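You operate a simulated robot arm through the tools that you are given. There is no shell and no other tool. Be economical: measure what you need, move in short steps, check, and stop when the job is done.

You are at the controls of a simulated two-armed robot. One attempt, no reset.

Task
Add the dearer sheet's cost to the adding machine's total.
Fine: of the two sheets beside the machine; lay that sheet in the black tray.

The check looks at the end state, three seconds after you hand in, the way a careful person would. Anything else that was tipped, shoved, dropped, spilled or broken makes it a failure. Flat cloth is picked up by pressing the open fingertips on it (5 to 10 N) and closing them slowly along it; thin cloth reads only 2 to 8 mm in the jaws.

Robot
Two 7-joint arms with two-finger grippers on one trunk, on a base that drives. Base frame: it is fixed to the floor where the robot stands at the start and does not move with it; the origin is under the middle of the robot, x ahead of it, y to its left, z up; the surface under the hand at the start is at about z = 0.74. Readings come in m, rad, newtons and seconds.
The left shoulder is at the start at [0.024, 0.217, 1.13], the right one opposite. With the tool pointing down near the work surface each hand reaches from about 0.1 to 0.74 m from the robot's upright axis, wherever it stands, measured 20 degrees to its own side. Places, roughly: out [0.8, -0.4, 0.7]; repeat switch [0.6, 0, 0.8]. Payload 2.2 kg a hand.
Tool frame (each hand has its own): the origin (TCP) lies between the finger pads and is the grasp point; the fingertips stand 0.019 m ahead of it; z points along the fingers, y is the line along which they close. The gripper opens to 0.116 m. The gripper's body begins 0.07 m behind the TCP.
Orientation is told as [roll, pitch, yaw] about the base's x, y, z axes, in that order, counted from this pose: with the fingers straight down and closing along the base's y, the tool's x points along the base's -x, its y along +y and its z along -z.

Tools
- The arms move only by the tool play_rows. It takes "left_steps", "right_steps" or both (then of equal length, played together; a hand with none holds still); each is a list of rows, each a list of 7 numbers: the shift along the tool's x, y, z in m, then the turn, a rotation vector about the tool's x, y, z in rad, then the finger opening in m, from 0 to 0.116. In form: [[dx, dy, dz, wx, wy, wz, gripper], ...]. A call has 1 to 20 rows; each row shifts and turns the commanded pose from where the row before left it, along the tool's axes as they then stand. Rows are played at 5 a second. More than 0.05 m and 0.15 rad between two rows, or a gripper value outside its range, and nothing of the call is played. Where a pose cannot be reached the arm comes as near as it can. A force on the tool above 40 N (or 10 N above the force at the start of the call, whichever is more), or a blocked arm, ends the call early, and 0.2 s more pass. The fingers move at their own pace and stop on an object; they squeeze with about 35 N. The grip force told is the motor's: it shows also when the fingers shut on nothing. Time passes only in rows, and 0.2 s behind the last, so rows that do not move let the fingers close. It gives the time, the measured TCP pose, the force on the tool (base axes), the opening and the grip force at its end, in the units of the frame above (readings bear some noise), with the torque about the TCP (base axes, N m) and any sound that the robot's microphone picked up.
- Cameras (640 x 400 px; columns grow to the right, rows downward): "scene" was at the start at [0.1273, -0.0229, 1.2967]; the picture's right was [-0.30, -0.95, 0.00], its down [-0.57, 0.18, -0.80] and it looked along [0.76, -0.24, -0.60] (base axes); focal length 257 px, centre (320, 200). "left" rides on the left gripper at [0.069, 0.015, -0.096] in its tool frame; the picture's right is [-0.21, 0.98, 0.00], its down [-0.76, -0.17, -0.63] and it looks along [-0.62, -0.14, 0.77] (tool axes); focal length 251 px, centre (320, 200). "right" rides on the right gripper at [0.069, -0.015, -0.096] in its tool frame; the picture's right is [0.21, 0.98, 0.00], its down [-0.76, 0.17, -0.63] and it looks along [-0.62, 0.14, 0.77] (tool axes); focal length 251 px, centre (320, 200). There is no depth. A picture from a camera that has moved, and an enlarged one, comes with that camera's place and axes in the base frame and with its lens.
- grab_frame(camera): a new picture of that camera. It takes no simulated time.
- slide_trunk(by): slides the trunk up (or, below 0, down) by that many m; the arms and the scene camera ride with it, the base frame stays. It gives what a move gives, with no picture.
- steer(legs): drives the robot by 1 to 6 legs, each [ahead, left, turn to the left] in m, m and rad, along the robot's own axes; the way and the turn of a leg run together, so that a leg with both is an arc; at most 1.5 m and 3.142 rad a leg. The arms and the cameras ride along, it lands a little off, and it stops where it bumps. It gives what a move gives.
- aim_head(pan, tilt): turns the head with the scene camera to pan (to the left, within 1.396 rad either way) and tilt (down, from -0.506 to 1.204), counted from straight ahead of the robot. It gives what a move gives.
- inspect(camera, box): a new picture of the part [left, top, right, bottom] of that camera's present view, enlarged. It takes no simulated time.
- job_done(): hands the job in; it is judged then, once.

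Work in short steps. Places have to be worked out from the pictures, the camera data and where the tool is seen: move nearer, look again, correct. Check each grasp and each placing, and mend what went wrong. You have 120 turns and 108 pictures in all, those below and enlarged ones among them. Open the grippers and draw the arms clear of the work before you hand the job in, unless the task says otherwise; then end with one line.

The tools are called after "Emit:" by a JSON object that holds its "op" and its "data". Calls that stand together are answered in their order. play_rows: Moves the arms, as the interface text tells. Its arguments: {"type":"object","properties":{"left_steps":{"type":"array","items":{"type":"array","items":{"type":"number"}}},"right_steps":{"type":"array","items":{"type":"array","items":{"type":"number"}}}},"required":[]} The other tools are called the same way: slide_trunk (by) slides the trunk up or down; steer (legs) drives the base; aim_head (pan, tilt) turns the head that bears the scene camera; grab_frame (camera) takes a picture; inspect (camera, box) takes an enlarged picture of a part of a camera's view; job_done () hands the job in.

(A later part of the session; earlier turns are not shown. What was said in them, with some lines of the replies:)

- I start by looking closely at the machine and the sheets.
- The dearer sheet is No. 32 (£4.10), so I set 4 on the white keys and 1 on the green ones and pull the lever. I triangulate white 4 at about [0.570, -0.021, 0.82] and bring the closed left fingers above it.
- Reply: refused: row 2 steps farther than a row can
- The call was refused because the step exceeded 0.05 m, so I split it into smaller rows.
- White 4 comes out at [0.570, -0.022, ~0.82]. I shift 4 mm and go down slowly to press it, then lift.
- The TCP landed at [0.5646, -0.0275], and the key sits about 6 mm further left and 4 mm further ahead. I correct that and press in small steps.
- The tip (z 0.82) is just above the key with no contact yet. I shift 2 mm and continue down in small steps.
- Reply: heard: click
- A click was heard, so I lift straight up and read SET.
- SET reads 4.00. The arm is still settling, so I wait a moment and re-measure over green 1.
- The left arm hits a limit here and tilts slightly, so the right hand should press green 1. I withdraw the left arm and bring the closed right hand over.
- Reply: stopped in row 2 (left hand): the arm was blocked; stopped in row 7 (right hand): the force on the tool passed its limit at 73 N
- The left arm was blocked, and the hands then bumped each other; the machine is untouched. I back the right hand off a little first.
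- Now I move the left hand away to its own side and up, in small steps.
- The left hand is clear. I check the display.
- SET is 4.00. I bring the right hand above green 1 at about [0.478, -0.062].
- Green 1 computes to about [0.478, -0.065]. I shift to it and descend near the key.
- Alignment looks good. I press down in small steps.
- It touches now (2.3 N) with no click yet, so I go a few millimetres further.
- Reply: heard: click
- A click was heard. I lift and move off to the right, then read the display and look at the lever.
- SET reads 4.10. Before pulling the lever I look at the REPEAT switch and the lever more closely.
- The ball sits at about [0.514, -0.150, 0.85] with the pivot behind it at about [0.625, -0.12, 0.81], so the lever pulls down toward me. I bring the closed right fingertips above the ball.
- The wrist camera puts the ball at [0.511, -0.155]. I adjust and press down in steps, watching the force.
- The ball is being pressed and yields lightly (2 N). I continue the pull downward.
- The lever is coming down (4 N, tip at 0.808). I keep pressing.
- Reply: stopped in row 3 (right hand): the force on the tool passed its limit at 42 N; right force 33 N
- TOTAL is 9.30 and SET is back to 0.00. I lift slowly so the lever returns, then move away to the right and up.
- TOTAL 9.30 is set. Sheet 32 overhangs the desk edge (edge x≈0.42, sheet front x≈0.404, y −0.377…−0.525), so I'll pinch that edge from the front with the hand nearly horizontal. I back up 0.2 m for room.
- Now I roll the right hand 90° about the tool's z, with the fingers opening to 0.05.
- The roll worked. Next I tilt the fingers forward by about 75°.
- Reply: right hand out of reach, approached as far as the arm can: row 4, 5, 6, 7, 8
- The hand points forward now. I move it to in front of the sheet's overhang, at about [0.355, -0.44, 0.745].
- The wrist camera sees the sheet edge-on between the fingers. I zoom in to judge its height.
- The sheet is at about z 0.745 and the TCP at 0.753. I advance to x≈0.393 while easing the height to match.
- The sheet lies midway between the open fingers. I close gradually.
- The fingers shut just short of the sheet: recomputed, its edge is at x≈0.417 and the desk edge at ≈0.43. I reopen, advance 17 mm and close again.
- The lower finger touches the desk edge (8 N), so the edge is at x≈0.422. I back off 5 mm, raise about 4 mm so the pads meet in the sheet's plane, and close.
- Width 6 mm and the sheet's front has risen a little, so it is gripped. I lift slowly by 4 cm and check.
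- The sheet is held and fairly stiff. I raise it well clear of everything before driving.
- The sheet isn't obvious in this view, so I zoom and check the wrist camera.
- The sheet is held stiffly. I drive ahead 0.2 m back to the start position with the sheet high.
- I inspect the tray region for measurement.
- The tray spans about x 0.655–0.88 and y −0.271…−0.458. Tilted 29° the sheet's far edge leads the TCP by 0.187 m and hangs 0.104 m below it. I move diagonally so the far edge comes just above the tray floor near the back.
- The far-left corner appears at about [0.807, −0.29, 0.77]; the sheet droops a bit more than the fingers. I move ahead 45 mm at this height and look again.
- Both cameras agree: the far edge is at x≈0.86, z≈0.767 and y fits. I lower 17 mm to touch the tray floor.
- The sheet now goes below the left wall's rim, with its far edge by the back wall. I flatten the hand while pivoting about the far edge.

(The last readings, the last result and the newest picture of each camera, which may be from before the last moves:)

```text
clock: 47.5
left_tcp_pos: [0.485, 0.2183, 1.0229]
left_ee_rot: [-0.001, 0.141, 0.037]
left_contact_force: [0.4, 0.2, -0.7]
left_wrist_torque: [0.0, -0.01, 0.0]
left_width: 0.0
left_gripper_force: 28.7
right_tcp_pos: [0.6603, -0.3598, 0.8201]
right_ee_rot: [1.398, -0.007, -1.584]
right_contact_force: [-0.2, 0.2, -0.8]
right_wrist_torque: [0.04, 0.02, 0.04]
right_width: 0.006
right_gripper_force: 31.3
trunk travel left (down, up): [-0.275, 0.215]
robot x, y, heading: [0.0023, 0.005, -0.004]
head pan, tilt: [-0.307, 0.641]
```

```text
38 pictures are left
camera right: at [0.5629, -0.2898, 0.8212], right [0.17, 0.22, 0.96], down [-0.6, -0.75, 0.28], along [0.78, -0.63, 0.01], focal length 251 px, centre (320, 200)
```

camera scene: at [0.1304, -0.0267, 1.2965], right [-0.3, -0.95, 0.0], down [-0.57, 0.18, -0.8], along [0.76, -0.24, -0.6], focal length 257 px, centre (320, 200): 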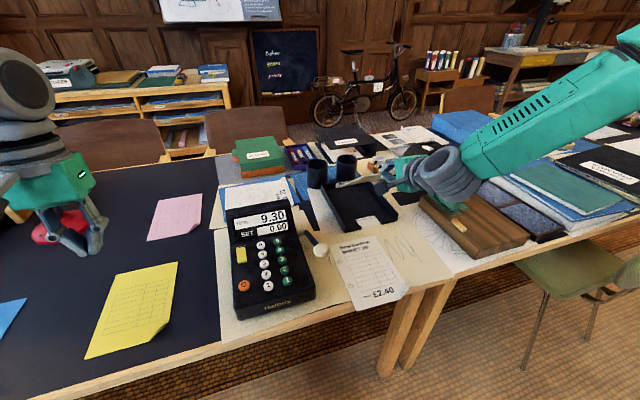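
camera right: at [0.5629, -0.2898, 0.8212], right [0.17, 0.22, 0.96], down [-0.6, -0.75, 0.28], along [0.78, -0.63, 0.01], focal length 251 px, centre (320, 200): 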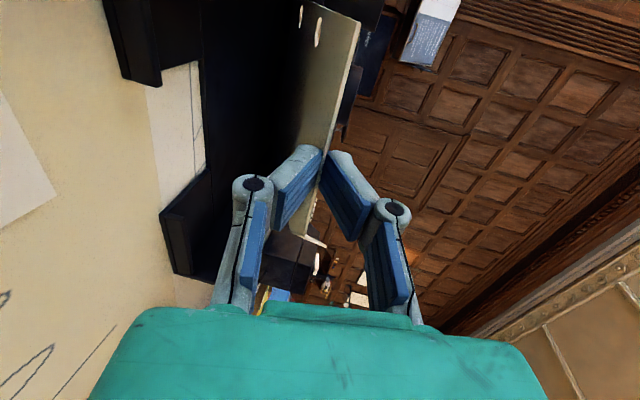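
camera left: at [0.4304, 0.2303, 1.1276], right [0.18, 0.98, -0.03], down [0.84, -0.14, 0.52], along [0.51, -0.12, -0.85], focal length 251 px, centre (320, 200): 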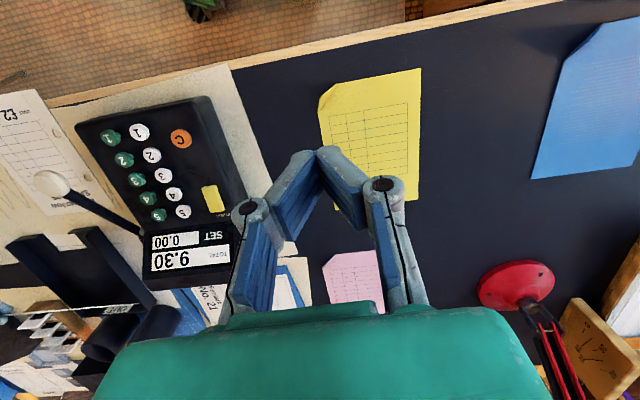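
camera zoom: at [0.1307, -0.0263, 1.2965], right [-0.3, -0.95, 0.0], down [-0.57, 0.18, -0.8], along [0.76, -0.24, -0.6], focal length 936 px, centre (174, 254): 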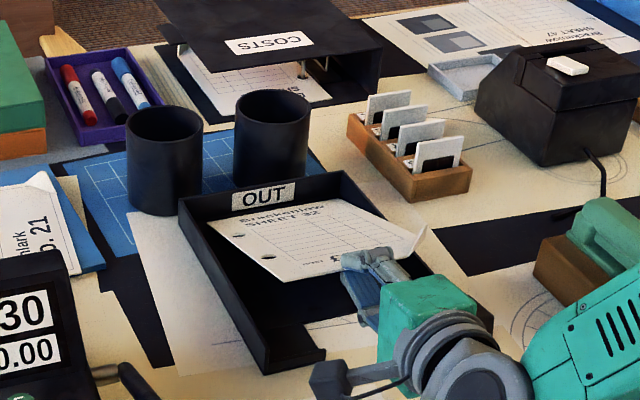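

The sheet sits neatly within the walls, and the narrow hand is over the front notch. I lower the near edge another 22 mm.

Emit:
{"op": "play_rows", "data": {"right_steps": [[0, -0.0108, 0.0019, 0, 0, 0, 0], [0, -0.0108, 0.0019, 0, 0, 0, 0], [0, 0, 0, 0, 0, 0, 0]]}}

Emit:
{"op": "inspect", "data": {"camera": "scene", "box": [310, 160, 410, 250]}}

Emit:
{"op": "grab_frame", "data": {"camera": "right"}}

```text
clock: 48.4
left_tcp_pos: [0.4849, 0.2168, 1.0232]
left_ee_rot: [-0.003, 0.139, 0.037]
left_contact_force: [-0.4, -0.2, 0.8]
left_wrist_torque: [0.02, 0.0, 0.03]
left_width: 0.0
left_gripper_force: 28.0
right_tcp_pos: [0.6613, -0.3589, 0.7992]
right_ee_rot: [1.398, -0.007, -1.583]
right_contact_force: [-0.3, 0.4, -0.4]
right_wrist_torque: [-0.01, -0.01, -0.02]
right_width: 0.0059
right_gripper_force: 31.6
trunk travel left (down, up): [-0.275, 0.215]
robot x, y, heading: [0.0034, -0.0007, -0.004]
head pan, tilt: [-0.307, 0.641]
```

```text
4.44 times, centred on (360, 205) of scene
camera zoom: at [0.1309, -0.0262, 1.2965], right [-0.3, -0.95, 0.0], down [-0.57, 0.18, -0.8], along [0.76, -0.24, -0.6], focal length 1144 px, centre (142, 178)
```

zoom: 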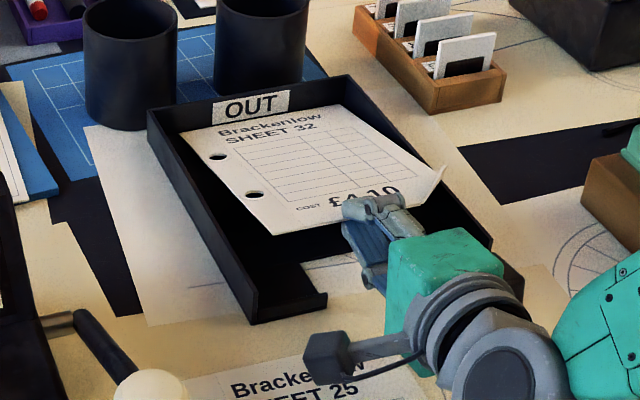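

```text
36 pictures are left
camera right: at [0.5642, -0.29, 0.7995], right [0.17, 0.22, 0.96], down [-0.6, -0.75, 0.28], along [0.78, -0.63, 0.0], focal length 251 px, centre (320, 200)
```

right: 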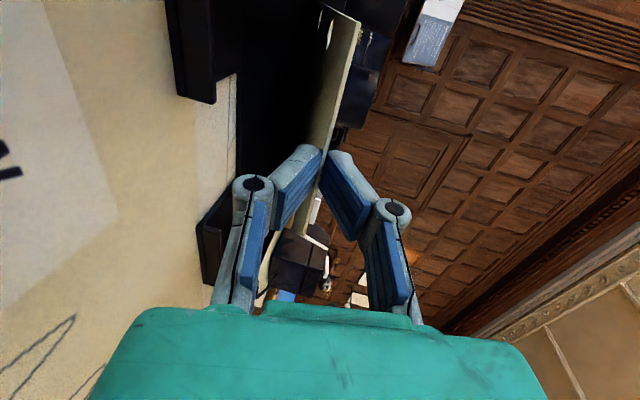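

It looks good: the sheet is inside all four walls. I open gradually so the lower finger lets the near edge down.

Emit:
{"op": "play_rows", "data": {"right_steps": [[0, 0, 0, 0, 0, 0, 0.015], [0, 0, 0, 0, 0, 0, 0.03], [0, 0, 0, 0, 0, 0, 0.045], [0, 0, 0, 0, 0, 0, 0.06], [0, 0, 0, 0, 0, 0, 0.075], [0, 0, 0, 0, 0, 0, 0.075]]}}

Emit:
{"op": "inspect", "data": {"camera": "scene", "box": [310, 160, 410, 250]}}

Emit:
{"op": "grab_frame", "data": {"camera": "right"}}

```text
clock: 49.8
left_tcp_pos: [0.4856, 0.218, 1.0229]
left_ee_rot: [0.0, 0.14, 0.038]
left_contact_force: [0.3, 0.5, 0.6]
left_wrist_torque: [-0.01, -0.01, -0.01]
left_width: 0.0
left_gripper_force: 28.4
right_tcp_pos: [0.6617, -0.3603, 0.7987]
right_ee_rot: [1.398, -0.007, -1.583]
right_contact_force: [1.0, -0.4, 0.4]
right_wrist_torque: [0.02, 0.0, -0.03]
right_width: 0.0751
right_gripper_force: 0.3
trunk travel left (down, up): [-0.275, 0.215]
robot x, y, heading: [0.0001, -0.0017, -0.006]
head pan, tilt: [-0.307, 0.641]
```

```text
4.44 times, centred on (360, 205) of scene
camera zoom: at [0.131, -0.0262, 1.2965], right [-0.3, -0.95, 0.0], down [-0.57, 0.18, -0.8], along [0.76, -0.24, -0.6], focal length 1144 px, centre (142, 178)
```

zoom: 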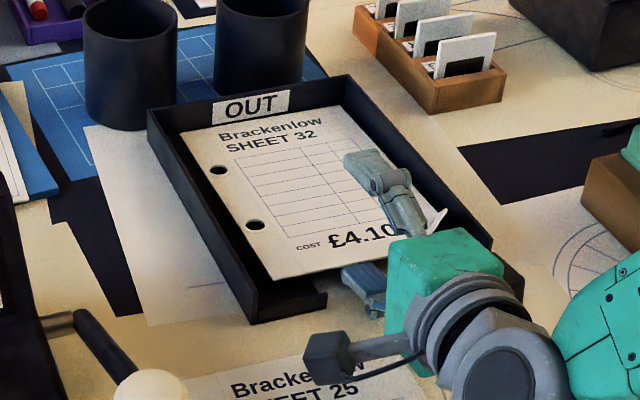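

```text
34 pictures are left
camera right: at [0.5642, -0.29, 0.7994], right [0.17, 0.22, 0.96], down [-0.6, -0.75, 0.28], along [0.78, -0.63, 0.0], focal length 251 px, centre (320, 200)
```

right: 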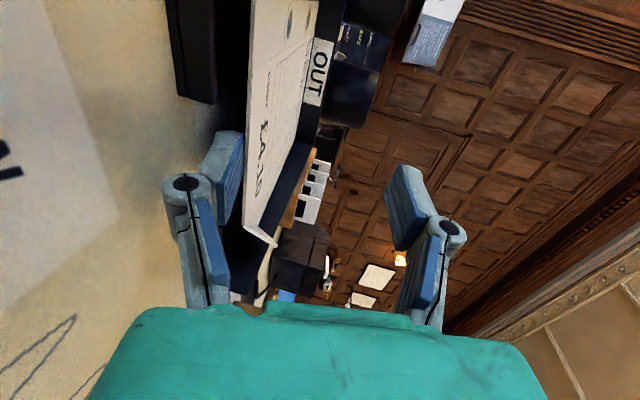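

The near edge rests on the lower finger. I open slightly more and withdraw the hand slowly backward from under it.

Emit:
{"op": "play_rows", "data": {"right_steps": [[0, 0, 0, 0, 0, 0, 0.084], [0, -0.001, -0.006, 0, 0, 0, 0.084], [0, -0.0015, -0.008, 0, 0, 0, 0.084], [0, -0.0015, -0.01, 0, 0, 0, 0.084], [0, -0.0015, -0.01, 0, 0, 0, 0.084], [0, -0.0015, -0.01, 0, 0, 0, 0.084], [0, 0, 0, 0, 0, 0, 0.084]]}}

Emit:
{"op": "inspect", "data": {"camera": "scene", "box": [310, 160, 410, 250]}}

```text
clock: 51.4
left_tcp_pos: [0.4837, 0.2177, 1.0243]
left_ee_rot: [-0.002, 0.139, 0.037]
left_contact_force: [-0.2, 0.3, -1.1]
left_wrist_torque: [-0.03, -0.02, 0.0]
left_width: 0.0
left_gripper_force: 28.7
right_tcp_pos: [0.6166, -0.3603, 0.7996]
right_ee_rot: [1.397, -0.007, -1.583]
right_contact_force: [-0.3, -0.2, 0.0]
right_wrist_torque: [-0.04, 0.0, 0.03]
right_width: 0.0841
right_gripper_force: 0.1
trunk travel left (down, up): [-0.275, 0.215]
robot x, y, heading: [0.0023, 0.0012, 0.002]
head pan, tilt: [-0.307, 0.641]
```

```text
4.44 times, centred on (360, 205) of scene
camera zoom: at [0.1309, -0.0262, 1.2965], right [-0.3, -0.95, 0.0], down [-0.57, 0.18, -0.8], along [0.76, -0.24, -0.6], focal length 1144 px, centre (142, 178)
```

zoom: 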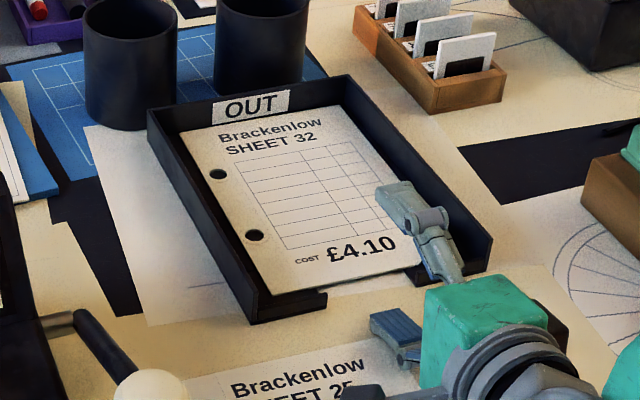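

The sheet lies flat in the tray and the lower finger is out in front. I raise the hand straight up, slightly back, and clear.

Emit:
{"op": "play_rows", "data": {"right_steps": [[0, 0.015, -0.004, 0, 0, 0, 0.084], [0, 0.03, -0.007, 0, 0, 0, 0.084], [0, 0.04, -0.01, 0, 0, 0, 0.084], [0, 0.04, -0.01, 0, 0, 0, 0.084], [0, 0.04, -0.01, 0, 0, 0, 0.084], [-0.02, 0.02, -0.03, 0, 0, 0, 0.084], [-0.02, 0, -0.04, 0, 0, 0, 0.084], [-0.02, 0, -0.04, 0, 0, 0, 0.084], [0, 0, 0, 0, 0, 0, 0.084]]}}

Emit:
{"op": "grab_frame", "data": {"camera": "scene"}}

Emit:
{"op": "inspect", "data": {"camera": "scene", "box": [220, 150, 420, 310]}}

```text
clock: 53.4
left_tcp_pos: [0.4868, 0.2178, 1.0216]
left_ee_rot: [-0.003, 0.141, 0.035]
left_contact_force: [0.9, -0.6, 0.1]
left_wrist_torque: [0.03, 0.03, 0.0]
left_width: 0.0
left_gripper_force: 28.5
right_tcp_pos: [0.4999, -0.4156, 1.0076]
right_ee_rot: [1.394, -0.009, -1.582]
right_contact_force: [0.9, 0.1, 0.2]
right_wrist_torque: [-0.04, 0.0, 0.01]
right_width: 0.0839
right_gripper_force: 0.0
trunk travel left (down, up): [-0.275, 0.215]
robot x, y, heading: [0.0026, 0.006, 0.001]
head pan, tilt: [-0.307, 0.641]
```

```text
32 pictures are left
camera scene: at [0.1311, -0.0275, 1.2964], right [-0.3, -0.95, 0.0], down [-0.57, 0.18, -0.8], along [0.76, -0.24, -0.6], focal length 257 px, centre (320, 200)
```

scene: 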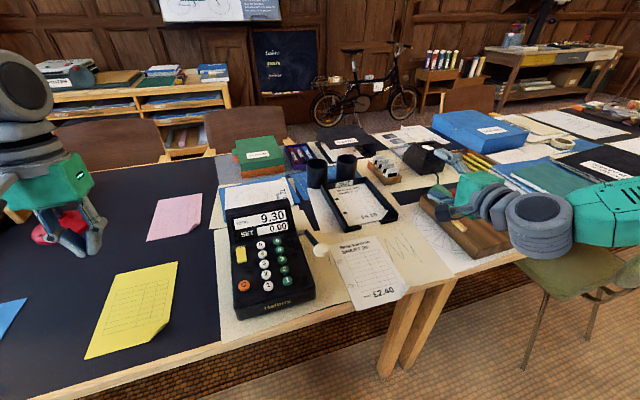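

```text
2.50 times, centred on (320, 230) of scene
camera zoom: at [0.1311, -0.0275, 1.2964], right [-0.3, -0.95, 0.0], down [-0.57, 0.18, -0.8], along [0.76, -0.24, -0.6], focal length 644 px, centre (320, 125)
```

zoom: 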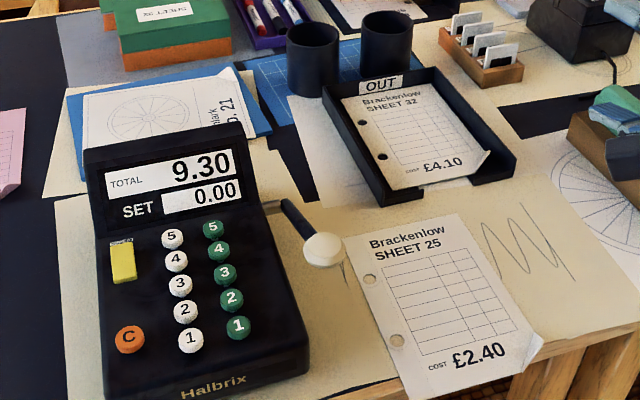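

Everything is in place: TOTAL 9.30, sheet 32 flat in the tray, sheet 25 and the lever undisturbed. I open the left gripper too and draw back 0.2 m.

Emit:
{"op": "play_rows", "data": {"left_steps": [[0, 0, 0, 0, 0, 0, 0.1], [0, 0, 0, 0, 0, 0, 0.1], [0, 0, 0, 0, 0, 0, 0.1]]}}

Emit:
{"op": "steer", "data": {"legs": [[-0.2, 0, 0]]}}

Emit:
{"op": "grab_frame", "data": {"camera": "scene"}}

```text
clock: 54.1
left_tcp_pos: [0.4849, 0.2172, 1.0225]
left_ee_rot: [-0.003, 0.138, 0.037]
left_contact_force: [-0.4, -0.1, -0.8]
left_wrist_torque: [-0.01, -0.01, 0.03]
left_width: 0.1
left_gripper_force: 0.1
right_tcp_pos: [0.4983, -0.4174, 1.0077]
right_ee_rot: [1.399, -0.005, -1.583]
right_contact_force: [0.1, 0.1, -0.1]
right_wrist_torque: [0.0, -0.02, 0.0]
right_width: 0.0839
right_gripper_force: 0.1
trunk travel left (down, up): [-0.275, 0.215]
robot x, y, heading: [0.0034, 0.0014, -0.006]
head pan, tilt: [-0.307, 0.641]
```

```text
clock: 55.7
left_tcp_pos: [0.2862, 0.2156, 1.0233]
left_ee_rot: [0.0, 0.137, 0.033]
left_contact_force: [-1.0, 0.1, -0.3]
left_wrist_torque: [0.04, -0.03, 0.03]
left_width: 0.1001
left_gripper_force: 0.1
right_tcp_pos: [0.2995, -0.4186, 1.0076]
right_ee_rot: [1.398, -0.007, -1.587]
right_contact_force: [-1.6, 0.0, 0.8]
right_wrist_torque: [-0.03, 0.05, 0.04]
right_width: 0.0839
right_gripper_force: 0.0
trunk travel left (down, up): [-0.275, 0.215]
robot x, y, heading: [-0.2004, 0.0021, -0.001]
head pan, tilt: [-0.307, 0.641]
```

```text
30 pictures are left
camera scene: at [-0.0689, -0.0281, 1.2966], right [-0.31, -0.95, 0.0], down [-0.57, 0.19, -0.8], along [0.76, -0.24, -0.6], focal length 257 px, centre (320, 200)
```

scene: 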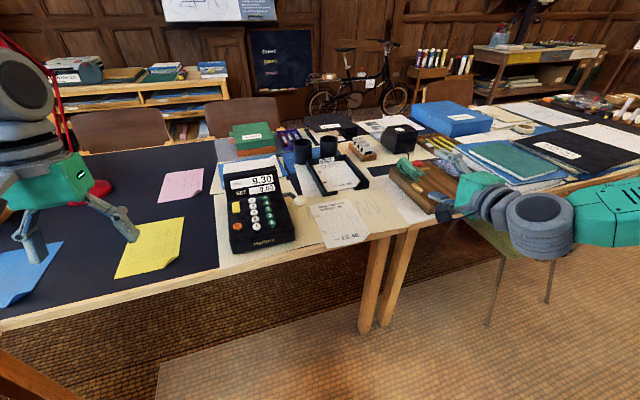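

The scene is in order and both arms are clear, so I hand the job in.

Emit:
{"op": "job_done", "data": {}}

```text
The job is handed in.
```

I added sheet 32's £4.10, the dearer of the two, to the adding machine's total, which went from 5.20 to 9.30. The sheet lies flat in the black OUT tray, and both grippers are open and clear; the two hands bumped each other once along the way, but the last pictures show nothing else disturbed.
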